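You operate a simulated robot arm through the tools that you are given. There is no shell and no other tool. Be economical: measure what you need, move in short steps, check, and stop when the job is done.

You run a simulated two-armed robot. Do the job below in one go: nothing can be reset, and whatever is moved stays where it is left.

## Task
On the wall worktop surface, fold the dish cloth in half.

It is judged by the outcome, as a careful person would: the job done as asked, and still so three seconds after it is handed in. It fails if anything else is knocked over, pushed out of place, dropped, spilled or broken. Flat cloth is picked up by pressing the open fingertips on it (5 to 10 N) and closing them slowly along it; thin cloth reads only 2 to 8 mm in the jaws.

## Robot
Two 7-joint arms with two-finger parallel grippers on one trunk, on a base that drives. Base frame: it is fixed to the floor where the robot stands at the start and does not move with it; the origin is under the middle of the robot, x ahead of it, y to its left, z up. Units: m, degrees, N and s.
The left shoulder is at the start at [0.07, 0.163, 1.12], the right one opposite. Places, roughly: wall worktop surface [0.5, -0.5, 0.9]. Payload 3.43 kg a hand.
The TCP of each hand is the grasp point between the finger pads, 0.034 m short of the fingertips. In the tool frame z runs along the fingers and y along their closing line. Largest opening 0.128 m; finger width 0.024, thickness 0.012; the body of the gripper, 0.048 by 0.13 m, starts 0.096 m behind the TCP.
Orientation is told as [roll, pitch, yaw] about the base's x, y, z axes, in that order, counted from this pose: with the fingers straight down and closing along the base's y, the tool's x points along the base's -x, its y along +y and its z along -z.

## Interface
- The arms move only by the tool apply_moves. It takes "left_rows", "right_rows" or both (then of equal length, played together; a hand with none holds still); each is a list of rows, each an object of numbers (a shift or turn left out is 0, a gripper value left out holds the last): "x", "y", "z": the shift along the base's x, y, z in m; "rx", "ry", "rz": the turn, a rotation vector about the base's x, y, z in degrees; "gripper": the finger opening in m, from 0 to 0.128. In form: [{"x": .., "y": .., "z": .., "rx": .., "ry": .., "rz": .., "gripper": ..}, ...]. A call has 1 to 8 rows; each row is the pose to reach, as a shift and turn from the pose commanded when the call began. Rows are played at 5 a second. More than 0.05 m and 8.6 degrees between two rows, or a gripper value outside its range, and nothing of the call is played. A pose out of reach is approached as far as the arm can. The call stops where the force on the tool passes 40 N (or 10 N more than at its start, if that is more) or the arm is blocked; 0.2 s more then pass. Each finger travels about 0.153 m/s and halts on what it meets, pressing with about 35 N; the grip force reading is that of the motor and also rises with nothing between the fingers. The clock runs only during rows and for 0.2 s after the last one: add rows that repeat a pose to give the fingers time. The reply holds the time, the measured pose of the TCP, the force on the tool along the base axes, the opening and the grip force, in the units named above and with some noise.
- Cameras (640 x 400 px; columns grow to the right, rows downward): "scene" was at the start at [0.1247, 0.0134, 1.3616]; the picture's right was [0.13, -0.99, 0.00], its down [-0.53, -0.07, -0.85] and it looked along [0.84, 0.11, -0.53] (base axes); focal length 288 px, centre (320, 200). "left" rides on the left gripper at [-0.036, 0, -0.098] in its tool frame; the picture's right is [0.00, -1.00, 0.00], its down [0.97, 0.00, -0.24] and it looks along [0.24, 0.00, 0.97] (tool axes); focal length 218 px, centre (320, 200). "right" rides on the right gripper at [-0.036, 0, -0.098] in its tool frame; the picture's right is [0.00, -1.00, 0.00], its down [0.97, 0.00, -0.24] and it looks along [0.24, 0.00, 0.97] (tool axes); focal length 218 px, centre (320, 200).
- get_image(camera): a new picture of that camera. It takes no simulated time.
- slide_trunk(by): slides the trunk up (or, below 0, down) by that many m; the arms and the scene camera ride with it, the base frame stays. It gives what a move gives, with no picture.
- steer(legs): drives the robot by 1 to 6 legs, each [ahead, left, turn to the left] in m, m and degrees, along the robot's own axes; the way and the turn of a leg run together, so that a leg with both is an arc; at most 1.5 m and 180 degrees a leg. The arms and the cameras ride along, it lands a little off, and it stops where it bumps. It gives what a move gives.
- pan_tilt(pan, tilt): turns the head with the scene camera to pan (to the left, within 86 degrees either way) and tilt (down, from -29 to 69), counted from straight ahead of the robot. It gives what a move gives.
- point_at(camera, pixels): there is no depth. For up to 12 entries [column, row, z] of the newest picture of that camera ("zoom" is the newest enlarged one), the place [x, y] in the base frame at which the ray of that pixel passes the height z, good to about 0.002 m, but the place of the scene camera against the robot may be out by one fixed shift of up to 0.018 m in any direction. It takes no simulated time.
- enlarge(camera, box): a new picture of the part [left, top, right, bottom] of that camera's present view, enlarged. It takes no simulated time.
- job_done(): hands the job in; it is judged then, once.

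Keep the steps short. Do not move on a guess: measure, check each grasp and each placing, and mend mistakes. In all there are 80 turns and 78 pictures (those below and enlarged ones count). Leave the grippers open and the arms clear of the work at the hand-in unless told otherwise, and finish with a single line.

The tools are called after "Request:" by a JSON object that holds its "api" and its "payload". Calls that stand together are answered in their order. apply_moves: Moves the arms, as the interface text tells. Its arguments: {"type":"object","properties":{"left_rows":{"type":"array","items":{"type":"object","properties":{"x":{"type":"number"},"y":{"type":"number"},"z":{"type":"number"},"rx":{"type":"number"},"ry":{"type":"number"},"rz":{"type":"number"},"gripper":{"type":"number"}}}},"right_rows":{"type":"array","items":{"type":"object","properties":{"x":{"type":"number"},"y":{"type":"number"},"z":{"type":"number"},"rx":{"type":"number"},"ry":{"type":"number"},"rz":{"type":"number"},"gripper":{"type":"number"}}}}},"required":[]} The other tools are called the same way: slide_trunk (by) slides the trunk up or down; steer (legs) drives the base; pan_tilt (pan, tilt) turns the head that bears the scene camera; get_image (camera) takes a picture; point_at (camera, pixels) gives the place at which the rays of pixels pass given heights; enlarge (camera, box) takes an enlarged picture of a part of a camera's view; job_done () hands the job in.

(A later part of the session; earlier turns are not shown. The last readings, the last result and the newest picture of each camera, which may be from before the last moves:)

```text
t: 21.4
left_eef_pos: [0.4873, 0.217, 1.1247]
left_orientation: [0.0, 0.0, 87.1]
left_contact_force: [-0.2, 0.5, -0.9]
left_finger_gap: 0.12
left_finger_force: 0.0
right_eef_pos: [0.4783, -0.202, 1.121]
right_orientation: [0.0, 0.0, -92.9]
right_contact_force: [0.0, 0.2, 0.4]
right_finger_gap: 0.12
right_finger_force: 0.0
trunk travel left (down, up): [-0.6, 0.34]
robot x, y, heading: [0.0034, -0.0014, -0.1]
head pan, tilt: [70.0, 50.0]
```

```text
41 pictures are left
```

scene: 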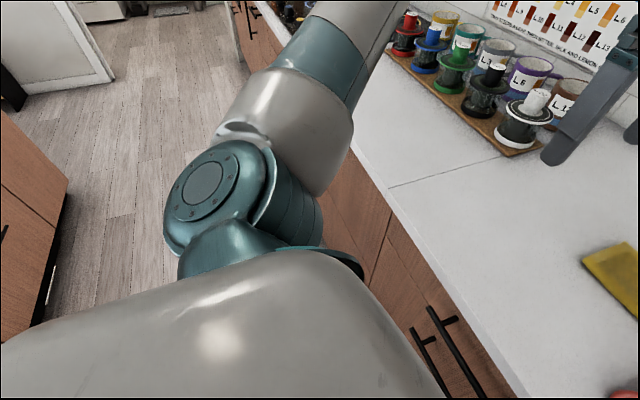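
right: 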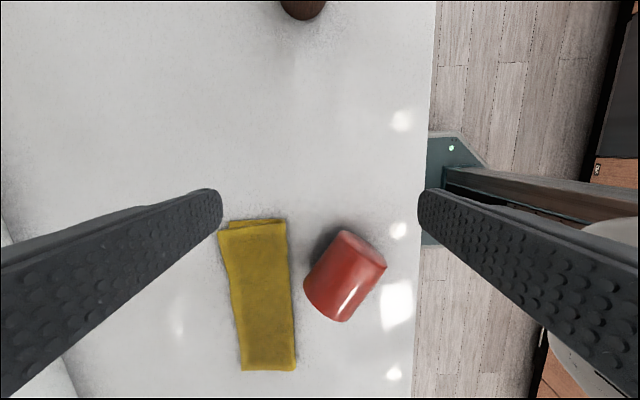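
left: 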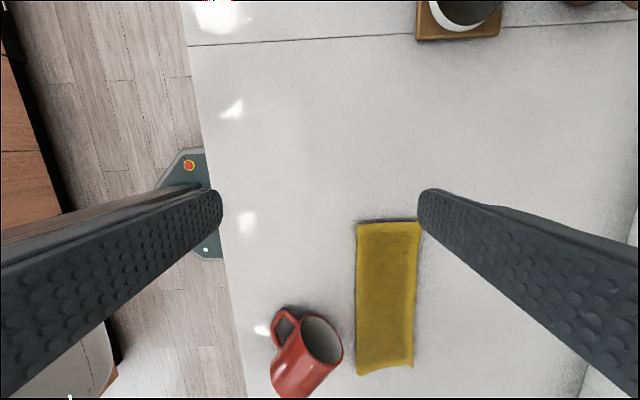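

The blue mug lies on the floor at about (0.02, 0.59), and it looks whole. I will try to put both mugs back, red first. I view the hooks and measure the red mug.

Request:
{"api": "pan_tilt", "payload": {"pan": -5, "tilt": 10}}

Request:
{"api": "enlarge", "payload": {"camera": "scene", "box": [120, 130, 440, 330]}}

Request:
{"api": "enlarge", "payload": {"camera": "right", "box": [210, 200, 430, 338]}}

Request:
{"api": "point_at", "payload": {"camera": "right", "pixels": [[305, 285, 0.95], [345, 232, 0.95], [386, 265, 0.95], [342, 321, 0.95], [285, 225, 0.915], [296, 368, 0.915]]}}

Request:
{"api": "point_at", "payload": {"camera": "left", "pixels": [[322, 340, 0.95], [303, 318, 0.95], [341, 358, 0.95], [275, 318, 0.92], [272, 385, 0.95]]}}

```text
t: 22.9
left_eef_pos: [0.4882, 0.2158, 1.1226]
left_orientation: [0.1, 0.0, 87.0]
left_contact_force: [-0.6, 0.0, -0.3]
left_finger_gap: 0.1201
left_finger_force: 0.2
right_eef_pos: [0.4793, -0.2023, 1.1216]
right_orientation: [-0.1, 0.0, -92.8]
right_contact_force: [-1.1, 0.3, -0.6]
right_finger_gap: 0.1201
right_finger_force: 0.1
trunk travel left (down, up): [-0.6, 0.34]
robot x, y, heading: [-0.0042, -0.0025, 0.0]
head pan, tilt: [-5.0, 10.0]
```

```text
2.00 times, centred on (280, 230) of scene
```

zoom: 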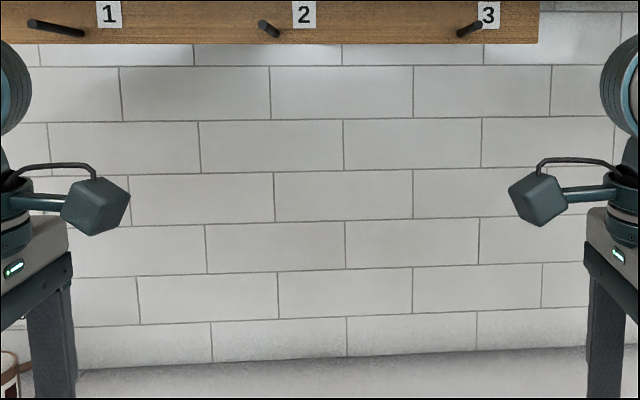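

```text
2.90 times, centred on (320, 269) of right
```

zoom: 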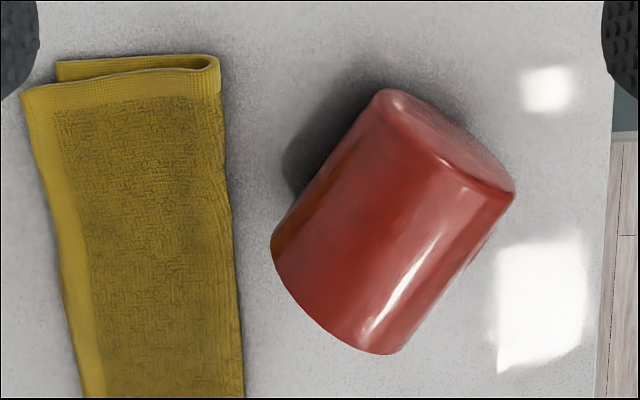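

```text
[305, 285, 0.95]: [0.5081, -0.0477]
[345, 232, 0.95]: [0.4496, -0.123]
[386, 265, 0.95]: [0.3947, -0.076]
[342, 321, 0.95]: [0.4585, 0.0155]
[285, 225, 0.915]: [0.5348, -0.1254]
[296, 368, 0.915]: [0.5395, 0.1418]
```

```text
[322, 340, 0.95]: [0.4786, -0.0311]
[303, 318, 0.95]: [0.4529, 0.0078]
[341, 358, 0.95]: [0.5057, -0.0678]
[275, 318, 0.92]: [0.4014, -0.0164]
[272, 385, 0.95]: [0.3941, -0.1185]
```

The cloth stays folded, and the mug isn't touching it. To get the hooks' depth, I slide the trunk down 0.1 m (the hands stay clear of everything) and view them again.

Request:
{"api": "slide_trunk", "payload": {"by": -0.09}}

Request:
{"api": "enlarge", "payload": {"camera": "scene", "box": [120, 70, 440, 270]}}

Request:
{"api": "point_at", "payload": {"camera": "scene", "pixels": [[360, 142, 1.4], [360, 142, 1.36], [320, 200, 0.911]]}}

```text
t: 24.2
left_eef_pos: [0.4878, 0.2176, 1.0331]
left_orientation: [0.1, 0.0, 87.0]
left_contact_force: [0.2, -0.4, 0.8]
left_finger_gap: 0.1201
left_finger_force: 0.0
right_eef_pos: [0.4783, -0.2022, 1.0314]
right_orientation: [0.1, 0.0, -92.9]
right_contact_force: [0.2, 0.2, -0.7]
right_finger_gap: 0.1202
right_finger_force: 0.0
trunk travel left (down, up): [-0.51, 0.43]
robot x, y, heading: [0.0019, 0.0012, 0.0]
head pan, tilt: [-5.0, 10.0]
```

```text
2.00 times, centred on (280, 170) of scene
```

zoom: 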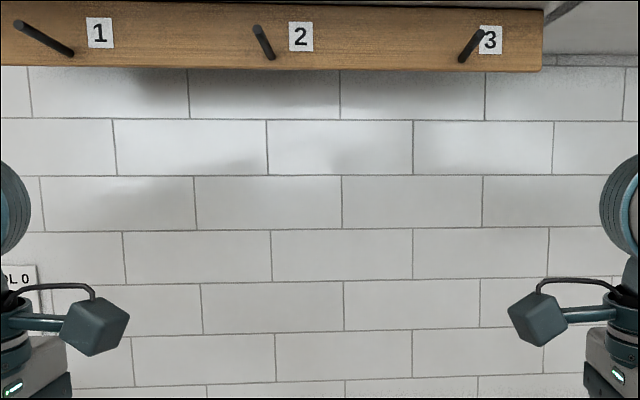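

```text
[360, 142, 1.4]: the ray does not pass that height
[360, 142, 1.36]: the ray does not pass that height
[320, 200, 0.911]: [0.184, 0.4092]
```

I get the rays of the hook ends from this zoomed view (tip of hook 3 at (481, 33), base at (463, 58); hook 1 tip at (20, 24), base at (72, 53)).

Request:
{"api": "point_at", "payload": {"camera": "zoom", "pixels": [[481, 33, 1.3], [481, 33, 1.4], [463, 58, 1.3], [463, 58, 1.4], [20, 24, 1.3], [20, 24, 1.4], [72, 53, 1.3], [72, 53, 1.4], [541, 70, 1.3], [541, 70, 1.4]]}}

Request:
{"api": "slide_trunk", "payload": {"by": 0.09}}

Request:
{"api": "enlarge", "payload": {"camera": "scene", "box": [120, 70, 440, 270]}}

```text
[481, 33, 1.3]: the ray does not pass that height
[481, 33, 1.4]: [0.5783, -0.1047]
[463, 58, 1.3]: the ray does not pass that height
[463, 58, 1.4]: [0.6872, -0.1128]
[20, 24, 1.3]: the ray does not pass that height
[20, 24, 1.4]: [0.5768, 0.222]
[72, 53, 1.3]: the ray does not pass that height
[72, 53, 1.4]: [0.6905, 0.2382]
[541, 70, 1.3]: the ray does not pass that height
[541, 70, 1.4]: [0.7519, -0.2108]
```

```text
t: 25.4
left_eef_pos: [0.4872, 0.2169, 1.1226]
left_orientation: [0.0, 0.1, 87.0]
left_contact_force: [1.1, 0.0, -0.1]
left_finger_gap: 0.1203
left_finger_force: 0.2
right_eef_pos: [0.4799, -0.202, 1.1223]
right_orientation: [0.0, 0.0, -92.9]
right_contact_force: [-0.4, -0.4, 0.7]
right_finger_gap: 0.12
right_finger_force: 0.0
trunk travel left (down, up): [-0.6, 0.34]
robot x, y, heading: [0.001, 0.0006, 0.2]
head pan, tilt: [-5.0, 10.0]
```

```text
2.00 times, centred on (280, 170) of scene
```

zoom: 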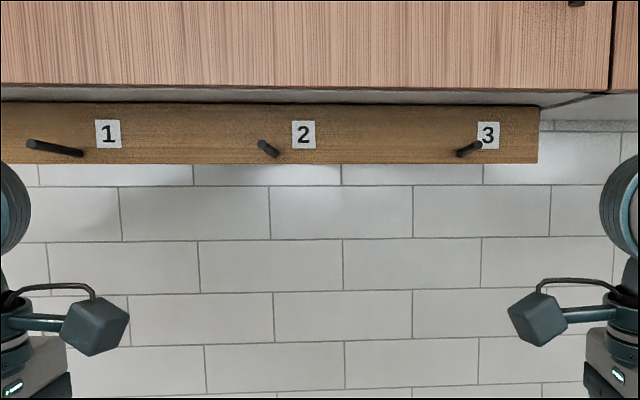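

I read the rays of the same points from the raised view (hook 3 tip (480, 144), base (462, 154); hook 1 tip (31, 144), base (82, 154)).

Request:
{"api": "point_at", "payload": {"camera": "zoom", "pixels": [[480, 144, 1.4], [480, 144, 1.5], [462, 154, 1.4], [462, 154, 1.5], [31, 144, 1.4], [31, 144, 1.5], [82, 154, 1.4], [82, 154, 1.5], [537, 163, 1.4], [537, 163, 1.5], [300, 88, 1.4], [300, 88, 1.5]]}}

```text
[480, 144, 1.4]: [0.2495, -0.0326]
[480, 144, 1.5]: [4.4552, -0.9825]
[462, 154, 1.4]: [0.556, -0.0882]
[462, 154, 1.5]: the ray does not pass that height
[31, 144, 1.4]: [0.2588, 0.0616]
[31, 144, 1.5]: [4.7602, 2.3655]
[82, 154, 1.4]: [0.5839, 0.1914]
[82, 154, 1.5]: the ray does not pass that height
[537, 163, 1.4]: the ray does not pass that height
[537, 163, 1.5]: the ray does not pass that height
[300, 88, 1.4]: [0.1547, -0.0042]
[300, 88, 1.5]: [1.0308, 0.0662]
```

The two views fix the hooks: pegs at y≈-0.116 (hook 3) and y≈0.242 (hook 1), running from x≈0.693, z≈1.401 to the tip at x≈0.618, z≈1.409. The red mug's centre is about (0.452, -0.060), its axis at 54°, its handle toward -x+y. I'll take it with the left hand end-to-end at yaw about 144°, then turn it so the handle goes up. First I park the right hand aside and bring the left hand over the mug.

Request:
{"api": "apply_moves", "payload": {"left_rows": [{"y": -0.02, "z": 0.01, "rz": 8, "gripper": 0.128}, {"x": -0.005, "y": -0.06, "z": 0.01, "rz": 16}, {"x": -0.01, "y": -0.1, "z": 0.01, "rz": 24}, {"x": -0.015, "y": -0.145, "z": 0.01, "rz": 32}, {"x": -0.02, "y": -0.19, "z": 0.01, "rz": 40}, {"x": -0.028, "y": -0.235, "z": 0.01, "rz": 48}, {"x": -0.036, "y": -0.277, "z": 0.01, "rz": 56}], "right_rows": [{"x": -0.02, "y": -0.04, "z": 0.02}, {"x": -0.04, "y": -0.085, "z": 0.03}, {"x": -0.06, "y": -0.13, "z": 0.04}, {"x": -0.08, "y": -0.17, "z": 0.04}, {"x": -0.08, "y": -0.17, "z": 0.04}, {"x": -0.08, "y": -0.17, "z": 0.04}, {"x": -0.08, "y": -0.17, "z": 0.04}]}}

Request:
{"api": "get_image", "payload": {"camera": "left"}}

```text
refused: row 2 steps farther than a row can; nothing moved
```

```text
36 pictures are left
```

left: 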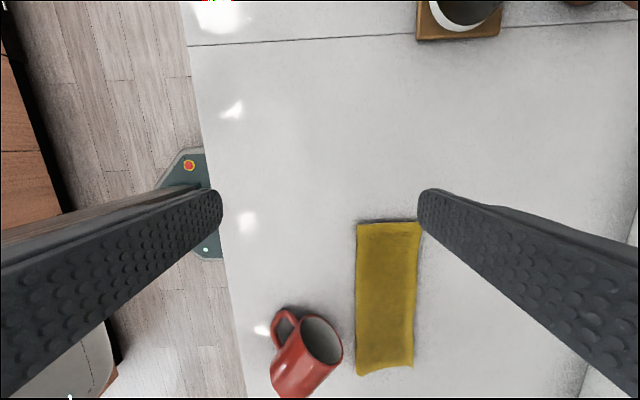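

A row was too long (right, x and y together, or in z). I shorten the steps.

Request:
{"api": "apply_moves", "payload": {"left_rows": [{"y": -0.03, "z": 0.005, "rz": 8, "gripper": 0.128}, {"x": -0.005, "y": -0.07, "z": 0.01, "rz": 16}, {"x": -0.01, "y": -0.11, "z": 0.01, "rz": 24}, {"x": -0.015, "y": -0.15, "z": 0.01, "rz": 32}, {"x": -0.02, "y": -0.19, "z": 0.01, "rz": 40}, {"x": -0.028, "y": -0.235, "z": 0.01, "rz": 48}, {"x": -0.036, "y": -0.277, "z": 0.01, "rz": 56}], "right_rows": [{"x": -0.015, "y": -0.035, "z": 0.01}, {"x": -0.03, "y": -0.07, "z": 0.02}, {"x": -0.045, "y": -0.105, "z": 0.03}, {"x": -0.06, "y": -0.14, "z": 0.04}, {"x": -0.075, "y": -0.17, "z": 0.04}, {"x": -0.08, "y": -0.17, "z": 0.04}, {"x": -0.08, "y": -0.17, "z": 0.04}]}}

Request:
{"api": "get_image", "payload": {"camera": "left"}}

```text
t: 27.0
left_eef_pos: [0.4542, -0.0642, 1.1337]
left_orientation: [-0.1, 0.0, 143.3]
left_contact_force: [-0.3, 0.2, 0.2]
left_finger_gap: 0.1279
left_finger_force: 0.0
right_eef_pos: [0.3968, -0.3731, 1.1602]
right_orientation: [0.0, 0.1, -92.9]
right_contact_force: [0.0, 0.0, -0.5]
right_finger_gap: 0.1202
right_finger_force: 0.1
trunk travel left (down, up): [-0.6, 0.34]
robot x, y, heading: [-0.001, 0.0017, 0.0]
head pan, tilt: [-5.0, 10.0]
```

```text
35 pictures are left
```

left: 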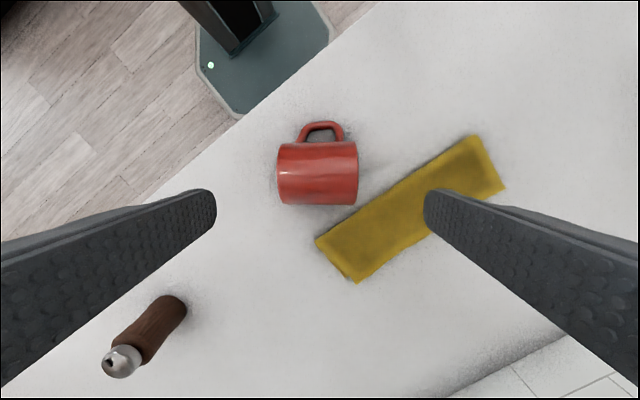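

The mug lies square to the jaw: body columns 277–358, rows 140–205, handle at the top. I measure its centre.

Request:
{"api": "point_at", "payload": {"camera": "left", "pixels": [[277, 172, 0.955], [358, 172, 0.955], [317, 141, 0.955], [317, 205, 0.955], [320, 122, 0.94], [345, 205, 0.93], [318, 238, 0.913], [470, 140, 0.913]]}}

```text
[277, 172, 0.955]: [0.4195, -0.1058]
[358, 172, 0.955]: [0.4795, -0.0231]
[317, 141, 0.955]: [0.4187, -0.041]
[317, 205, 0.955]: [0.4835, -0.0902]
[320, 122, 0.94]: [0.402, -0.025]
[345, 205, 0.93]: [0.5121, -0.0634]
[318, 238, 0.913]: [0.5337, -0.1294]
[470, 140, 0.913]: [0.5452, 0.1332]
```

The centre is (0.450, -0.065), and the hand is within 4 mm. I descend around the mug to 6 mm above the worktop.

Request:
{"api": "apply_moves", "payload": {"left_rows": [{"x": -0.004, "y": -0.001, "z": -0.04}, {"x": -0.004, "y": -0.001, "z": -0.08}, {"x": -0.004, "y": -0.001, "z": -0.12}, {"x": -0.004, "y": -0.001, "z": -0.15}, {"x": -0.004, "y": -0.001, "z": -0.17}, {"x": -0.004, "y": -0.001, "z": -0.18}]}}

Request:
{"api": "get_image", "payload": {"camera": "left"}}

```text
t: 28.4
left_eef_pos: [0.4482, -0.0613, 0.9536]
left_orientation: [-0.1, 0.0, 143.0]
left_contact_force: [0.5, -0.5, 0.5]
left_finger_gap: 0.1283
left_finger_force: 0.0
right_eef_pos: [0.398, -0.3723, 1.1625]
right_orientation: [0.0, 0.0, -92.8]
right_contact_force: [0.9, 0.6, 0.0]
right_finger_gap: 0.12
right_finger_force: 0.0
trunk travel left (down, up): [-0.6, 0.34]
robot x, y, heading: [0.0004, -0.0026, 0.1]
head pan, tilt: [-5.0, 10.0]
```

```text
34 pictures are left
```

left: 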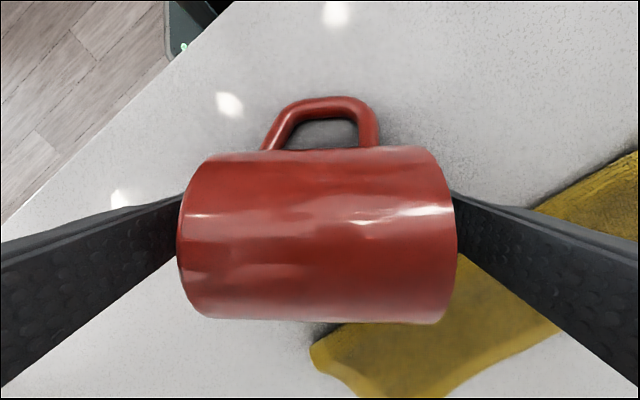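

The mug's body lies about 8 mm toward +tool-x from the jaw centre. I shift (0.006, -0.005) and close slowly.

Request:
{"api": "apply_moves", "payload": {"left_rows": [{"x": 0.006, "y": -0.005}, {"x": 0.006, "y": -0.005, "gripper": 0.12}, {"x": 0.006, "y": -0.005, "gripper": 0.112}, {"x": 0.006, "y": -0.005, "gripper": 0.106}, {"x": 0.006, "y": -0.005, "gripper": 0.1}, {"x": 0.006, "y": -0.005, "gripper": 0.094}, {"x": 0.006, "y": -0.005, "gripper": 0.09}]}}

Request:
{"api": "get_image", "payload": {"camera": "left"}}

```text
t: 30.0
left_eef_pos: [0.4528, -0.0658, 0.9551]
left_orientation: [0.0, 0.0, 143.0]
left_contact_force: [0.3, -0.4, 0.9]
left_finger_gap: 0.0921
left_finger_force: 34.7
right_eef_pos: [0.3964, -0.3701, 1.1626]
right_orientation: [0.0, 0.0, -92.9]
right_contact_force: [1.4, -0.3, 0.5]
right_finger_gap: 0.1201
right_finger_force: 0.0
trunk travel left (down, up): [-0.6, 0.34]
robot x, y, heading: [-0.0022, 0.0008, 0.0]
head pan, tilt: [-5.0, 10.0]
```

```text
33 pictures are left
```

left: 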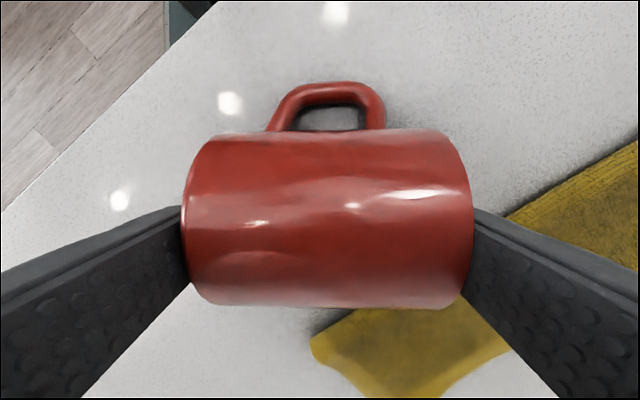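

The mug is held firmly (gap 0.092, its length). I lift it 0.12 m and start turning it back toward yaw 0.

Request:
{"api": "apply_moves", "payload": {"left_rows": [{"z": 0.03}, {"z": 0.07}, {"x": -0.01, "y": 0.005, "z": 0.1, "rz": -8.5}, {"x": -0.02, "y": 0.01, "z": 0.12, "rz": -17}, {"x": -0.03, "y": 0.015, "z": 0.125, "rz": -25.5}, {"x": -0.03, "y": 0.02, "z": 0.125, "rz": -34}, {"x": -0.03, "y": 0.025, "z": 0.125, "rz": -42.5}, {"x": -0.03, "y": 0.03, "z": 0.125, "rz": -51}]}}

Request:
{"api": "apply_moves", "payload": {"left_rows": [{"y": 0.005, "rz": -8.5}, {"y": 0.01, "rz": -17}, {"y": 0.015, "rz": -25.5}, {"y": 0.02, "rz": -34}, {"y": 0.025, "rz": -42.5}, {"y": 0.03, "rz": -51}, {"y": 0.03, "rz": -59.5}, {"y": 0.03, "rz": -68}]}}

Request:
{"api": "get_image", "payload": {"camera": "left"}}

```text
t: 31.8
left_eef_pos: [0.4242, -0.0353, 1.0786]
left_orientation: [0.0, 0.0, 91.9]
left_contact_force: [-0.4, -0.6, -2.9]
left_finger_gap: 0.0916
left_finger_force: 35.0
right_eef_pos: [0.3971, -0.3708, 1.1614]
right_orientation: [0.0, 0.0, -92.9]
right_contact_force: [0.2, -0.2, -0.2]
right_finger_gap: 0.1202
right_finger_force: 0.2
trunk travel left (down, up): [-0.6, 0.34]
robot x, y, heading: [-0.0008, 0.0016, 0.0]
head pan, tilt: [-5.0, 10.0]
```

```text
t: 33.6
left_eef_pos: [0.4237, -0.0058, 1.078]
left_orientation: [0.1, -0.1, 24.0]
left_contact_force: [-0.3, 0.3, -3.4]
left_finger_gap: 0.0917
left_finger_force: 35.2
right_eef_pos: [0.3977, -0.3717, 1.1612]
right_orientation: [0.0, 0.0, -92.9]
right_contact_force: [0.5, 1.2, -0.4]
right_finger_gap: 0.12
right_finger_force: 0.0
trunk travel left (down, up): [-0.6, 0.34]
robot x, y, heading: [0.0001, -0.0001, -0.0]
head pan, tilt: [-5.0, 10.0]
```

```text
32 pictures are left
```

left: 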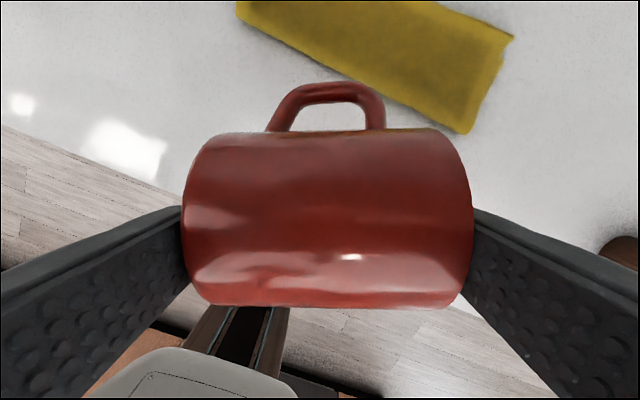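

The grip is steady. I finish yawing to 0 and move toward y = -0.113 in front of hook 3, then begin pitching the fingers forward.

Request:
{"api": "apply_moves", "payload": {"left_rows": [{"x": 0.01, "y": -0.03, "z": 0.01, "rz": -8}, {"x": 0.02, "y": -0.06, "z": 0.02, "rz": -16}, {"x": 0.03, "y": -0.09, "z": 0.03, "rz": -24}, {"x": 0.04, "y": -0.107, "z": 0.04, "rz": -24}]}}

Request:
{"api": "apply_moves", "payload": {"left_rows": [{"x": 0.008, "z": 0.01, "ry": -8.2}, {"x": 0.016, "z": 0.02, "ry": -16.4}, {"x": 0.024, "z": 0.03, "ry": -24.6}, {"x": 0.032, "z": 0.04, "ry": -32.8}, {"x": 0.04, "z": 0.055, "ry": -41}, {"x": 0.048, "z": 0.07, "ry": -49.2}]}}

Request:
{"api": "get_image", "payload": {"camera": "scene"}}

```text
t: 34.6
left_eef_pos: [0.4616, -0.1124, 1.1175]
left_orientation: [-0.1, -0.1, -0.1]
left_contact_force: [-0.8, -0.4, -2.2]
left_finger_gap: 0.0918
left_finger_force: 35.1
right_eef_pos: [0.3981, -0.3715, 1.1602]
right_orientation: [-0.1, 0.0, -92.9]
right_contact_force: [-0.5, 0.2, 0.6]
right_finger_gap: 0.1199
right_finger_force: 0.0
trunk travel left (down, up): [-0.6, 0.34]
robot x, y, heading: [-0.0015, 0.0027, -0.1]
head pan, tilt: [-5.0, 10.0]
```

```text
t: 36.0
left_eef_pos: [0.5113, -0.1118, 1.1893]
left_orientation: [-0.1, -49.3, 0.0]
left_contact_force: [-0.3, 0.2, -3.3]
left_finger_gap: 0.0918
left_finger_force: 34.7
right_eef_pos: [0.3976, -0.3714, 1.1629]
right_orientation: [0.0, 0.0, -92.9]
right_contact_force: [-0.6, 0.4, -0.3]
right_finger_gap: 0.12
right_finger_force: 0.1
trunk travel left (down, up): [-0.6, 0.34]
robot x, y, heading: [-0.0013, -0.0011, 0.0]
head pan, tilt: [-5.0, 10.0]
```

```text
31 pictures are left
```

scene: 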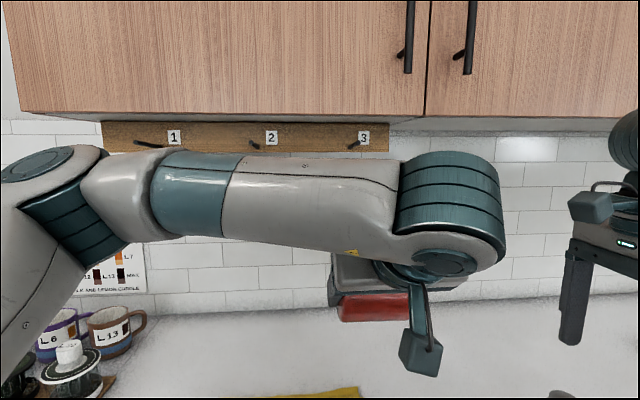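

Things are going well. I continue to pitch to -90° and rise to z≈1.26, staying in front of the pegs.

Request:
{"api": "apply_moves", "payload": {"left_rows": [{"z": 0.015, "ry": -8.2}, {"z": 0.03, "ry": -16.4}, {"z": 0.045, "ry": -24.6}, {"z": 0.06, "ry": -32.8}, {"z": 0.07, "ry": -40.7}]}}

Request:
{"api": "get_image", "payload": {"camera": "left"}}

Request:
{"api": "get_image", "payload": {"camera": "scene"}}

```text
t: 37.2
left_eef_pos: [0.5124, -0.1142, 1.2586]
left_orientation: [-76.6, -90.0, 76.6]
left_contact_force: [-0.1, -0.6, -2.2]
left_finger_gap: 0.092
left_finger_force: 35.0
right_eef_pos: [0.3977, -0.3714, 1.1624]
right_orientation: [-0.1, 0.1, -93.0]
right_contact_force: [-0.2, 0.3, 0.0]
right_finger_gap: 0.1202
right_finger_force: 0.1
trunk travel left (down, up): [-0.6, 0.34]
robot x, y, heading: [0.0003, 0.0014, -0.3]
head pan, tilt: [-5.0, 10.0]
```

```text
30 pictures are left
```

left: 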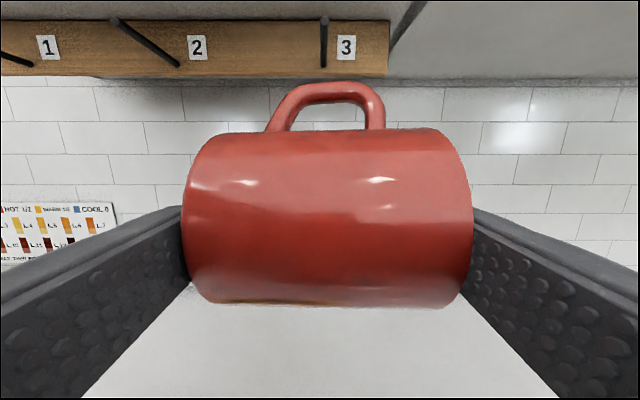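

```text
29 pictures are left
```

scene: 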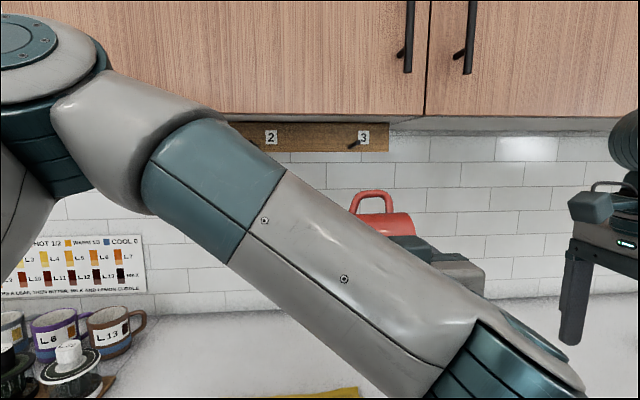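

The handle is up and laterally in line with peg 3 (peg at column 324, handle hole mid at 327). I raise to z≈1.352 so the hole comes to peg height, and look again.

Request:
{"api": "apply_moves", "payload": {"left_rows": [{"z": 0.03}, {"z": 0.06}, {"z": 0.085}, {"z": 0.094}]}}

Request:
{"api": "get_image", "payload": {"camera": "left"}}

Request:
{"api": "enlarge", "payload": {"camera": "scene", "box": [280, 80, 472, 200]}}

```text
t: 38.2
left_eef_pos: [0.5122, -0.1113, 1.3527]
left_orientation: [-5.8, -89.8, 5.7]
left_contact_force: [-0.2, 0.1, -2.7]
left_finger_gap: 0.0917
left_finger_force: 35.6
right_eef_pos: [0.398, -0.3711, 1.1637]
right_orientation: [0.0, 0.0, -92.8]
right_contact_force: [-1.2, 0.3, 0.6]
right_finger_gap: 0.1202
right_finger_force: 0.0
trunk travel left (down, up): [-0.6, 0.34]
robot x, y, heading: [-0.0024, -0.0018, 0.2]
head pan, tilt: [-5.0, 10.0]
```

```text
28 pictures are left
```

left: 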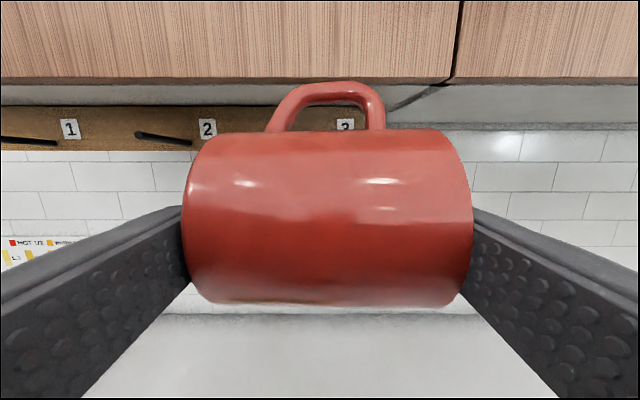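

```text
3.33 times, centred on (376, 140) of scene
```

zoom: 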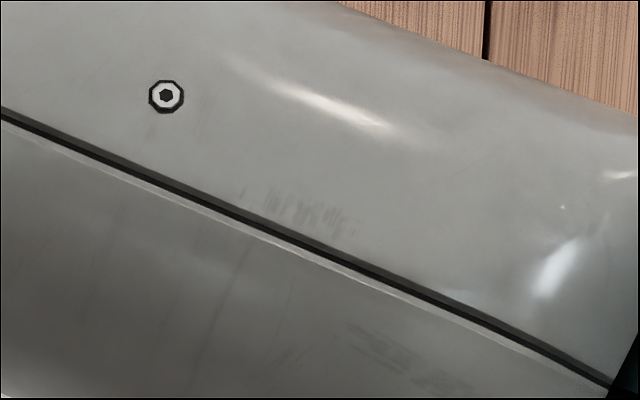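

Combining the two views, peg 3 is at y≈-0.117, with its tip at (x 0.629, z 1.400). The handle hole is at about TCP+0.041 to +0.059. I move to just before the peg tip and look through the handle.

Request:
{"api": "apply_moves", "payload": {"left_rows": [{"x": 0.02, "y": -0.003, "z": -0.004}, {"x": 0.04, "y": -0.003, "z": -0.004}, {"x": 0.055, "y": -0.003, "z": -0.004}, {"x": 0.063, "y": -0.003, "z": -0.004}]}}

Request:
{"api": "enlarge", "payload": {"camera": "left", "box": [220, 50, 444, 190]}}

```text
t: 39.2
left_eef_pos: [0.5756, -0.1158, 1.3469]
left_orientation: [1.6, -89.9, -1.6]
left_contact_force: [0.6, -0.2, -2.6]
left_finger_gap: 0.092
left_finger_force: 35.1
right_eef_pos: [0.398, -0.3707, 1.1618]
right_orientation: [-0.1, 0.1, -92.8]
right_contact_force: [-0.8, 0.2, 0.0]
right_finger_gap: 0.12
right_finger_force: 0.0
trunk travel left (down, up): [-0.6, 0.34]
robot x, y, heading: [-0.0003, 0.0015, 0.0]
head pan, tilt: [-5.0, 10.0]
```

```text
2.86 times, centred on (332, 120) of left
```

zoom: 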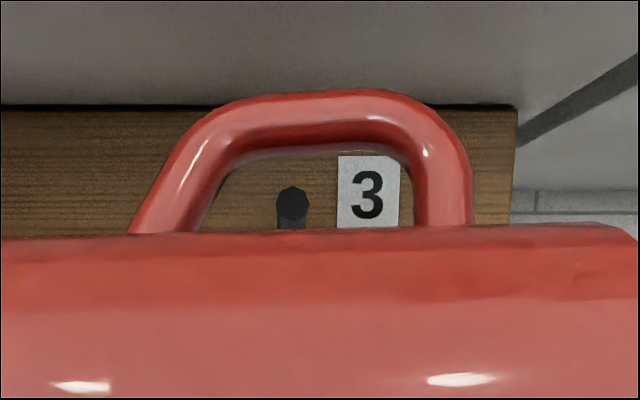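

The peg tip shows inside the handle hole, with margin all round. I push forward slowly so the handle slides over the peg.

Request:
{"api": "apply_moves", "payload": {"left_rows": [{"x": 0.01}, {"x": 0.02}, {"x": 0.03}, {"x": 0.04}, {"x": 0.048}, {"x": 0.055}, {"x": 0.06}]}}

Request:
{"api": "get_image", "payload": {"camera": "left"}}

```text
t: 40.8
left_eef_pos: [0.6367, -0.1159, 1.3477]
left_orientation: [10.7, -89.9, -10.7]
left_contact_force: [-0.6, 0.5, -3.0]
left_finger_gap: 0.092
left_finger_force: 34.8
right_eef_pos: [0.3978, -0.3715, 1.161]
right_orientation: [-0.1, 0.0, -92.9]
right_contact_force: [0.1, -0.2, -0.7]
right_finger_gap: 0.1203
right_finger_force: 0.0
trunk travel left (down, up): [-0.6, 0.34]
robot x, y, heading: [-0.0068, 0.0006, -0.0]
head pan, tilt: [-5.0, 10.0]
```

```text
25 pictures are left
```

left: 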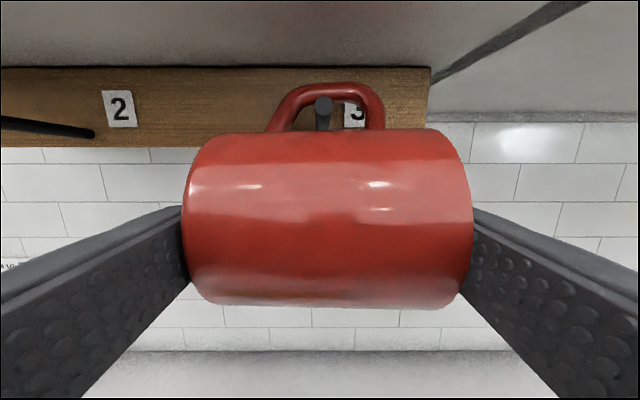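

The peg now stands in front of the handle bar, so the peg is through it. I lower gently until the bar rests on the peg.

Request:
{"api": "apply_moves", "payload": {"left_rows": [{"z": -0.002}, {"z": -0.004}, {"z": -0.006}]}}

```text
t: 41.6
left_eef_pos: [0.6357, -0.1151, 1.3417]
left_orientation: [-15.0, -89.9, 15.0]
left_contact_force: [0.1, -0.5, -3.3]
left_finger_gap: 0.092
left_finger_force: 35.2
right_eef_pos: [0.3977, -0.3707, 1.1616]
right_orientation: [0.0, 0.0, -92.9]
right_contact_force: [0.0, 0.9, 0.1]
right_finger_gap: 0.1203
right_finger_force: 0.1
trunk travel left (down, up): [-0.6, 0.34]
robot x, y, heading: [-0.0046, 0.0004, 0.1]
head pan, tilt: [-5.0, 10.0]
```

Request:
{"api": "apply_moves", "payload": {"left_rows": [{"z": -0.002}, {"z": -0.004}, {"z": -0.006}]}}

Request:
{"api": "get_image", "payload": {"camera": "left"}}

```text
t: 42.4
left_eef_pos: [0.6354, -0.115, 1.3397]
left_orientation: [-136.9, -89.7, 137.1]
left_contact_force: [11.9, -1.9, 25.8]
left_finger_gap: 0.0916
left_finger_force: 35.3
right_eef_pos: [0.3976, -0.3706, 1.1639]
right_orientation: [0.1, 0.0, -92.9]
right_contact_force: [0.4, 0.0, 0.2]
right_finger_gap: 0.12
right_finger_force: 0.2
trunk travel left (down, up): [-0.6, 0.34]
robot x, y, heading: [0.0026, -0.0003, -0.3]
head pan, tilt: [-5.0, 10.0]
```

```text
24 pictures are left
```

left: 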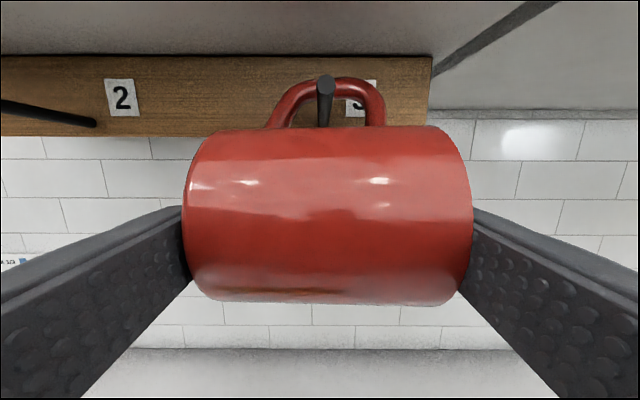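

The bar rests on the peg (26 N upward). I relieve it by 2.5 mm and open slowly.

Request:
{"api": "apply_moves", "payload": {"left_rows": [{"z": 0.0035}, {"z": 0.0035, "gripper": 0.094}, {"z": 0.0035, "gripper": 0.1}, {"z": 0.0035, "gripper": 0.108}, {"z": 0.0035, "gripper": 0.118}, {"z": 0.0035, "gripper": 0.128}, {"z": 0.0035}]}}

Request:
{"api": "get_image", "payload": {"camera": "left"}}

```text
t: 44.0
left_eef_pos: [0.6358, -0.1156, 1.3381]
left_orientation: [-10.9, -89.9, 10.9]
left_contact_force: [-0.1, -0.4, 0.2]
left_finger_gap: 0.128
left_finger_force: 0.0
right_eef_pos: [0.398, -0.3715, 1.1627]
right_orientation: [0.1, 0.0, -93.0]
right_contact_force: [-0.3, 0.1, -0.2]
right_finger_gap: 0.12
right_finger_force: 0.2
trunk travel left (down, up): [-0.6, 0.34]
robot x, y, heading: [-0.0007, -0.0048, -0.2]
head pan, tilt: [-5.0, 10.0]
```

```text
23 pictures are left
```

left: 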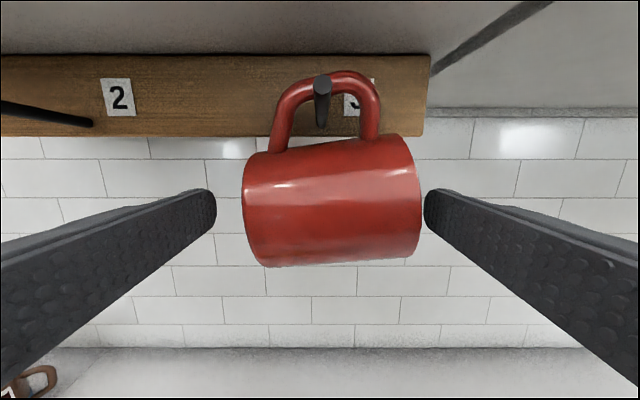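

The red mug hangs on peg 3. I back straight out, easing 6 mm to -y for clearance.

Request:
{"api": "apply_moves", "payload": {"left_rows": [{"x": -0.005, "y": -0.005}, {"x": -0.025, "y": -0.006}, {"x": -0.055, "y": -0.006}, {"x": -0.09, "y": -0.006}, {"x": -0.12, "y": -0.006}, {"x": -0.14, "y": -0.006, "z": -0.02}, {"x": -0.14, "y": -0.006, "z": -0.05}]}}

Request:
{"api": "get_image", "payload": {"camera": "left"}}

```text
t: 45.6
left_eef_pos: [0.4955, -0.1225, 1.2905]
left_orientation: [-20.4, -89.9, 20.4]
left_contact_force: [0.5, 0.2, 0.5]
left_finger_gap: 0.1281
left_finger_force: 0.0
right_eef_pos: [0.3973, -0.3711, 1.1613]
right_orientation: [-0.1, 0.0, -92.9]
right_contact_force: [0.9, -0.7, -0.3]
right_finger_gap: 0.12
right_finger_force: 0.1
trunk travel left (down, up): [-0.6, 0.34]
robot x, y, heading: [-0.0004, 0.0002, 0.2]
head pan, tilt: [-5.0, 10.0]
```

```text
22 pictures are left
```

left: 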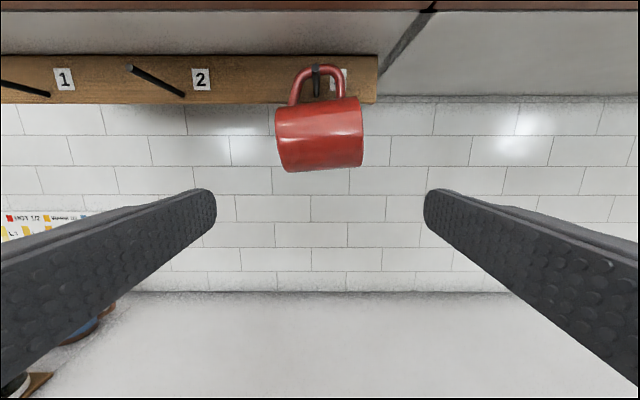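

The red mug is back on its peg. Now the blue one on the floor. I look left to judge the floor space and the mug.

Request:
{"api": "pan_tilt", "payload": {"pan": 84, "tilt": 45}}

Request:
{"api": "get_image", "payload": {"camera": "scene"}}

```text
t: 47.2
left_eef_pos: [0.494, -0.1214, 1.2909]
left_orientation: [-12.4, -89.9, 12.4]
left_contact_force: [-0.4, 0.1, -0.5]
left_finger_gap: 0.1282
left_finger_force: 0.1
right_eef_pos: [0.398, -0.3714, 1.1626]
right_orientation: [0.0, 0.0, -92.9]
right_contact_force: [0.4, 0.5, -0.2]
right_finger_gap: 0.1199
right_finger_force: 0.0
trunk travel left (down, up): [-0.6, 0.34]
robot x, y, heading: [-0.0024, 0.001, -0.1]
head pan, tilt: [84.0, 45.0]
```

```text
21 pictures are left
```

scene: 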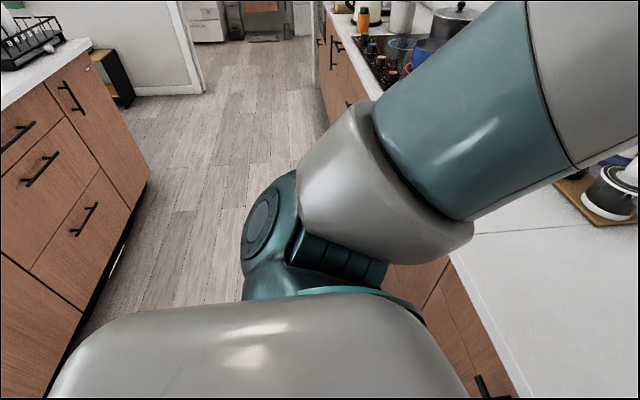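

Request:
{"api": "point_at", "payload": {"camera": "scene", "pixels": [[150, 185, 0.05], [75, 345, 0.05], [87, 42, 0.9], [0, 110, 0.9], [330, 110, 0.05]]}}

```text
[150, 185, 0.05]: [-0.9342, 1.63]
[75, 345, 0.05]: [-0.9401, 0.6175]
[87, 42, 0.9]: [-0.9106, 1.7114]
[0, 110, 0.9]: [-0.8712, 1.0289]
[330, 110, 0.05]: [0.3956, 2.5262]
```

The aisle is clear from x≈-0.92 to 0.33. I back off 0.35 m from the worktop and turn left 90° to face the mug.

Request:
{"api": "steer", "payload": {"legs": [[-0.35, 0, 0], [0, 0, 90]]}}

Request:
{"api": "pan_tilt", "payload": {"pan": -30, "tilt": 55}}

Request:
{"api": "get_image", "payload": {"camera": "scene"}}

```text
t: 53.3
left_eef_pos: [-0.2208, 0.4904, 1.2895]
left_orientation: [-11.5, -89.9, 99.8]
left_contact_force: [0.5, 0.1, 0.5]
left_finger_gap: 0.128
left_finger_force: 0.2
right_eef_pos: [0.0251, 0.3841, 1.1618]
right_orientation: [0.0, -0.1, -4.6]
right_contact_force: [0.5, -0.1, -0.4]
right_finger_gap: 0.12
right_finger_force: 0.1
trunk travel left (down, up): [-0.6, 0.34]
robot x, y, heading: [-0.3587, -0.0028, 88.5]
head pan, tilt: [84.0, 45.0]
```

```text
t: 55.2
left_eef_pos: [-0.2204, 0.49, 1.2905]
left_orientation: [-11.2, -89.9, 99.4]
left_contact_force: [0.7, -0.2, 0.7]
left_finger_gap: 0.128
left_finger_force: 0.1
right_eef_pos: [0.0247, 0.3852, 1.1622]
right_orientation: [0.1, 0.0, -4.6]
right_contact_force: [-0.7, 0.3, -0.1]
right_finger_gap: 0.12
right_finger_force: 0.0
trunk travel left (down, up): [-0.6, 0.34]
robot x, y, heading: [-0.3581, -0.0024, 88.1]
head pan, tilt: [-30.0, 55.0]
```

```text
20 pictures are left
```

scene: 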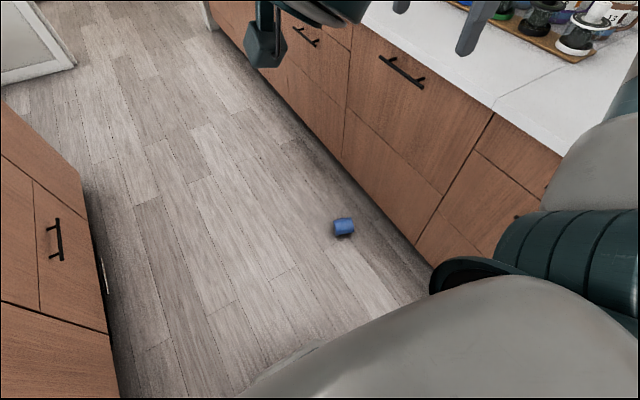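

The blue mug lies at pixel (343, 228), on open floor. I enlarge and measure it.

Request:
{"api": "enlarge", "payload": {"camera": "scene", "box": [311, 208, 375, 248]}}

Request:
{"api": "point_at", "payload": {"camera": "scene", "pixels": [[343, 228, 0.04], [333, 228, 0.04], [354, 227, 0.04], [415, 243, 0.0], [345, 175, 0.0]]}}

```text
10.00 times, centred on (343, 228) of scene
```

zoom: 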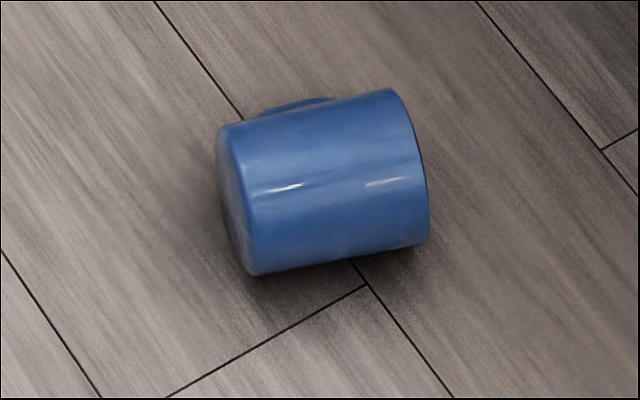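

```text
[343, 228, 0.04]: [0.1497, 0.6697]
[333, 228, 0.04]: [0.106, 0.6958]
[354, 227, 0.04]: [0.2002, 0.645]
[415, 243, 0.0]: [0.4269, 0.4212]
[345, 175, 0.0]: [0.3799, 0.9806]
```

The mug's centre is at about (0.15, 0.67), its axis at -28°, with the handle on the far side. That suits the right hand at world yaw ≈62° (handle away from the robot). I move the left hand aside, then turn right 18° and drive forward 0.15 m.

Request:
{"api": "apply_moves", "payload": {"left_rows": [{"x": -0.04}, {"x": -0.08}, {"x": -0.12, "y": -0.01}, {"x": -0.16, "y": -0.02}, {"x": -0.2, "y": -0.03}]}}

Request:
{"api": "steer", "payload": {"legs": [[0, 0, -18], [0.15, 0, 0]]}}

Request:
{"api": "apply_moves", "payload": {"right_rows": [{"rz": 8.4}, {"rz": 16.8}, {"rz": 25.2}, {"rz": 33.6}, {"rz": 42}, {"rz": 50.4}, {"rz": 58.8}, {"rz": 67.2}]}}

```text
t: 56.4
left_eef_pos: [-0.4034, 0.476, 1.3098]
left_orientation: [-17.1, -89.9, 105.3]
left_contact_force: [0.5, -0.6, 0.0]
left_finger_gap: 0.128
left_finger_force: 0.1
left hand out of reach, approached as far as the arm can: row 5
right_eef_pos: [0.0245, 0.3844, 1.1629]
right_orientation: [0.0, 0.0, -4.7]
right_contact_force: [-0.6, 0.0, 0.2]
right_finger_gap: 0.1201
right_finger_force: 0.0
trunk travel left (down, up): [-0.6, 0.34]
robot x, y, heading: [-0.3573, -0.0005, 88.2]
head pan, tilt: [-30.0, 55.0]
```

```text
t: 58.8
left_eef_pos: [-0.1986, 0.606, 1.309]
left_orientation: [-12.9, -89.9, 82.9]
left_contact_force: [0.9, 0.4, 0.2]
left_finger_gap: 0.1279
left_finger_force: 0.0
right_eef_pos: [0.1785, 0.3845, 1.1628]
right_orientation: [0.0, 0.1, -23.0]
right_contact_force: [-1.1, -0.1, -0.3]
right_finger_gap: 0.1201
right_finger_force: 0.0
trunk travel left (down, up): [-0.6, 0.34]
robot x, y, heading: [-0.3053, 0.1406, 69.9]
head pan, tilt: [-30.0, 55.0]
```

```text
t: 60.6
left_eef_pos: [-0.1988, 0.606, 1.3083]
left_orientation: [-7.4, -89.7, 77.4]
left_contact_force: [0.5, 0.3, -0.1]
left_finger_gap: 0.128
left_finger_force: 0.1
right_eef_pos: [0.1792, 0.3859, 1.1624]
right_orientation: [0.0, -0.1, 44.3]
right_contact_force: [0.1, 0.5, -0.4]
right_finger_gap: 0.1201
right_finger_force: 0.1
trunk travel left (down, up): [-0.6, 0.34]
robot x, y, heading: [-0.3063, 0.1372, 70.0]
head pan, tilt: [-30.0, 55.0]
```

I turn 18° more and move over the mug, then lower the trunk 0.5 m.

Request:
{"api": "apply_moves", "payload": {"right_rows": [{"x": -0.005, "y": 0.04, "rz": 6, "gripper": 0.128}, {"x": -0.01, "y": 0.08, "rz": 12}, {"x": -0.015, "y": 0.12, "rz": 18}, {"x": -0.02, "y": 0.16, "rz": 18}, {"x": -0.025, "y": 0.2, "rz": 18}, {"x": -0.03, "y": 0.24, "rz": 18}, {"x": -0.03, "y": 0.28, "rz": 18}]}}

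Request:
{"api": "slide_trunk", "payload": {"by": -0.5}}

Request:
{"api": "get_image", "payload": {"camera": "right"}}

```text
t: 62.2
left_eef_pos: [-0.1989, 0.6062, 1.3082]
left_orientation: [-19.4, -89.8, 89.3]
left_contact_force: [0.1, 0.4, 0.0]
left_finger_gap: 0.1283
left_finger_force: 0.0
right_eef_pos: [0.1471, 0.6666, 1.1619]
right_orientation: [-0.1, 0.1, 62.3]
right_contact_force: [-0.4, 0.3, 0.7]
right_finger_gap: 0.128
right_finger_force: 0.1
trunk travel left (down, up): [-0.6, 0.34]
robot x, y, heading: [-0.3076, 0.1386, 69.9]
head pan, tilt: [-30.0, 55.0]
```

```text
refused: -0.5 is not a number from -0.4 to 0.4
```

```text
18 pictures are left
```

right: 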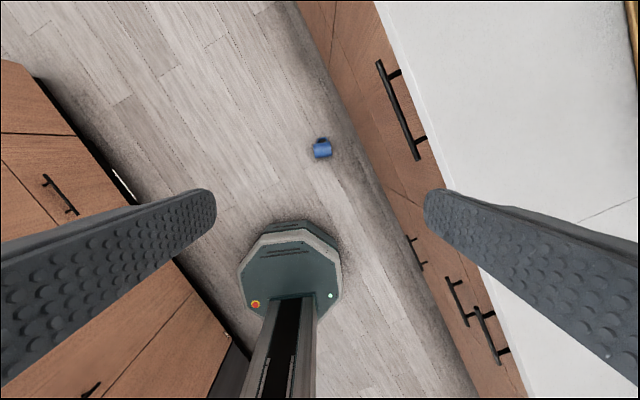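

The slide is limited to 0.4 at a time. Before lowering, I check that the right elbow clears the worktop.

Request:
{"api": "pan_tilt", "payload": {"pan": -60, "tilt": 50}}

Request:
{"api": "get_image", "payload": {"camera": "scene"}}

Request:
{"api": "point_at", "payload": {"camera": "right", "pixels": [[322, 150, 0.04], [312, 150, 0.04], [332, 150, 0.04], [390, 60, 0.9]]}}

```text
t: 63.2
left_eef_pos: [-0.1983, 0.6075, 1.3096]
left_orientation: [-10.6, -89.8, 80.5]
left_contact_force: [0.9, -0.1, 0.7]
left_finger_gap: 0.128
left_finger_force: 0.0
right_eef_pos: [0.1474, 0.6661, 1.1627]
right_orientation: [0.0, 0.0, 62.3]
right_contact_force: [0.4, -0.4, 0.5]
right_finger_gap: 0.1281
right_finger_force: 0.1
trunk travel left (down, up): [-0.6, 0.34]
robot x, y, heading: [-0.3058, 0.1395, 70.2]
head pan, tilt: [-60.0, 50.0]
```

```text
17 pictures are left
```

scene: 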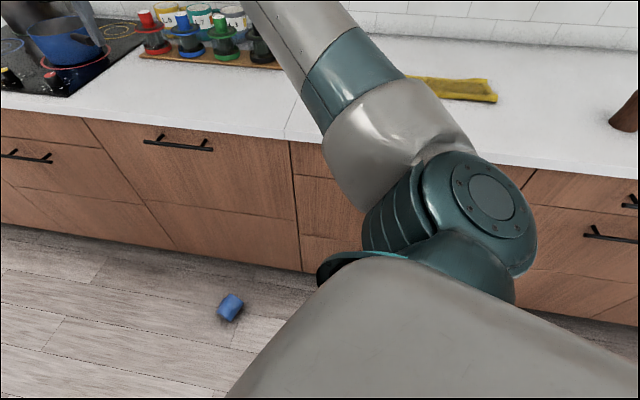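

```text
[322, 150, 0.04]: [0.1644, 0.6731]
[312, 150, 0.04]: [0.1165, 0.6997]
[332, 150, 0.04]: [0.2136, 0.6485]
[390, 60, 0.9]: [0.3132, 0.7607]
```

I check where the right elbow is (pixels around (360, 80) and (440, 130)).

Request:
{"api": "point_at", "payload": {"camera": "scene", "pixels": [[405, 80, 1.2], [470, 130, 1.15], [405, 80, 1.3], [470, 130, 1.25], [535, 240, 1.1], [360, 30, 1.25]]}}

```text
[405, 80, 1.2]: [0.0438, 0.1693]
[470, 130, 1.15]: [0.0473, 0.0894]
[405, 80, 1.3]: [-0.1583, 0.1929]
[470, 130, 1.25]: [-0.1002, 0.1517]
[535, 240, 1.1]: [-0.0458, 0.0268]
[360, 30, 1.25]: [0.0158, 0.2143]
```

The elbow is at x < 0.1, well clear of the worktop edge (0.32). I lower the trunk.

Request:
{"api": "slide_trunk", "payload": {"by": -0.4}}

Request:
{"api": "slide_trunk", "payload": {"by": -0.18}}

Request:
{"api": "get_image", "payload": {"camera": "right"}}

```text
t: 67.0
left_eef_pos: [-0.1976, 0.6053, 0.9098]
left_orientation: [-9.0, -89.8, 79.1]
left_contact_force: [0.5, 0.2, 0.2]
left_finger_gap: 0.128
left_finger_force: 0.1
right_eef_pos: [0.1468, 0.6659, 0.7635]
right_orientation: [0.0, -0.1, 62.2]
right_contact_force: [-0.2, -0.6, -0.1]
right_finger_gap: 0.1279
right_finger_force: 0.2
trunk travel left (down, up): [-0.2, 0.74]
robot x, y, heading: [-0.3054, 0.1388, 70.0]
head pan, tilt: [-60.0, 50.0]
```

```text
t: 69.0
left_eef_pos: [-0.198, 0.6059, 0.7293]
left_orientation: [-10.2, -89.8, 80.3]
left_contact_force: [-0.3, 0.3, 0.3]
left_finger_gap: 0.128
left_finger_force: 0.1
right_eef_pos: [0.1476, 0.6659, 0.584]
right_orientation: [-0.1, 0.0, 62.3]
right_contact_force: [0.2, -0.1, 0.2]
right_finger_gap: 0.1281
right_finger_force: 0.0
trunk travel left (down, up): [-0.02, 0.92]
robot x, y, heading: [-0.3085, 0.1421, 69.9]
head pan, tilt: [-60.0, 50.0]
```

```text
16 pictures are left
```

right: 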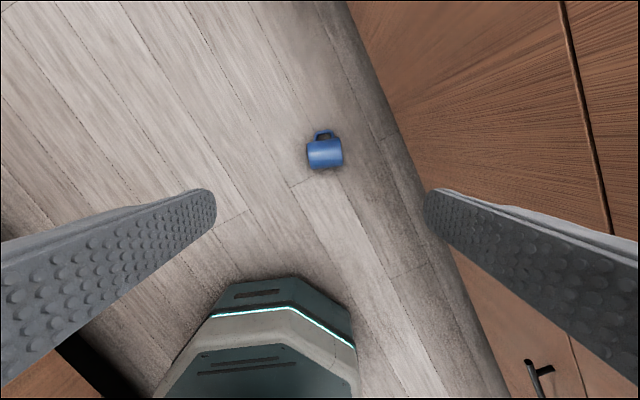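

The mug is square to the jaw (body columns 306–344, rows 138–169, handle at top). I descend 0.31 m, aiming at (0.162, 0.674).

Request:
{"api": "apply_moves", "payload": {"right_rows": [{"x": 0.003, "y": 0.002, "z": -0.045}, {"x": 0.006, "y": 0.004, "z": -0.09}, {"x": 0.01, "y": 0.006, "z": -0.135}, {"x": 0.014, "y": 0.008, "z": -0.18}, {"x": 0.014, "y": 0.008, "z": -0.225}, {"x": 0.014, "y": 0.008, "z": -0.27}, {"x": 0.014, "y": 0.008, "z": -0.315}]}}

Request:
{"api": "get_image", "payload": {"camera": "right"}}

```text
t: 70.6
left_eef_pos: [-0.1992, 0.607, 0.7288]
left_orientation: [-10.2, -89.9, 80.1]
left_contact_force: [0.2, -0.5, 0.1]
left_finger_gap: 0.128
left_finger_force: 0.1
right_eef_pos: [0.1622, 0.673, 0.2668]
right_orientation: [0.0, 0.0, 62.2]
right_contact_force: [0.7, 0.6, -0.5]
right_finger_gap: 0.1281
right_finger_force: 0.1
trunk travel left (down, up): [-0.02, 0.92]
robot x, y, heading: [-0.3047, 0.1379, 69.9]
head pan, tilt: [-60.0, 50.0]
```

```text
15 pictures are left
```

right: 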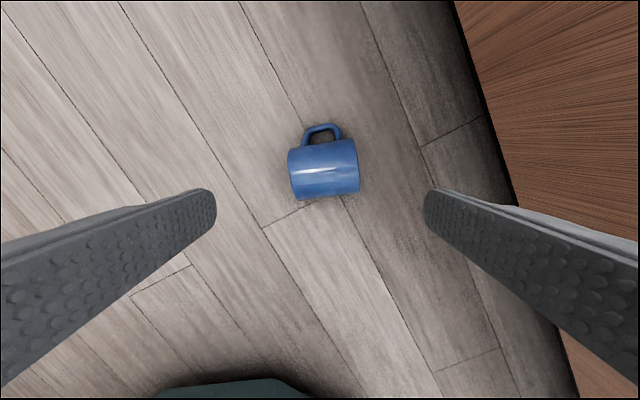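

The mug is about 5° counter-clockwise of the jaw. I measure its centre.

Request:
{"api": "point_at", "payload": {"camera": "right", "pixels": [[289, 175, 0.045], [359, 165, 0.045], [322, 142, 0.045], [326, 198, 0.045]]}}

```text
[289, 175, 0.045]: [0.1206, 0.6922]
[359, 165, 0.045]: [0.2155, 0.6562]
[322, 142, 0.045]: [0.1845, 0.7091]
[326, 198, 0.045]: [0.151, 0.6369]
```

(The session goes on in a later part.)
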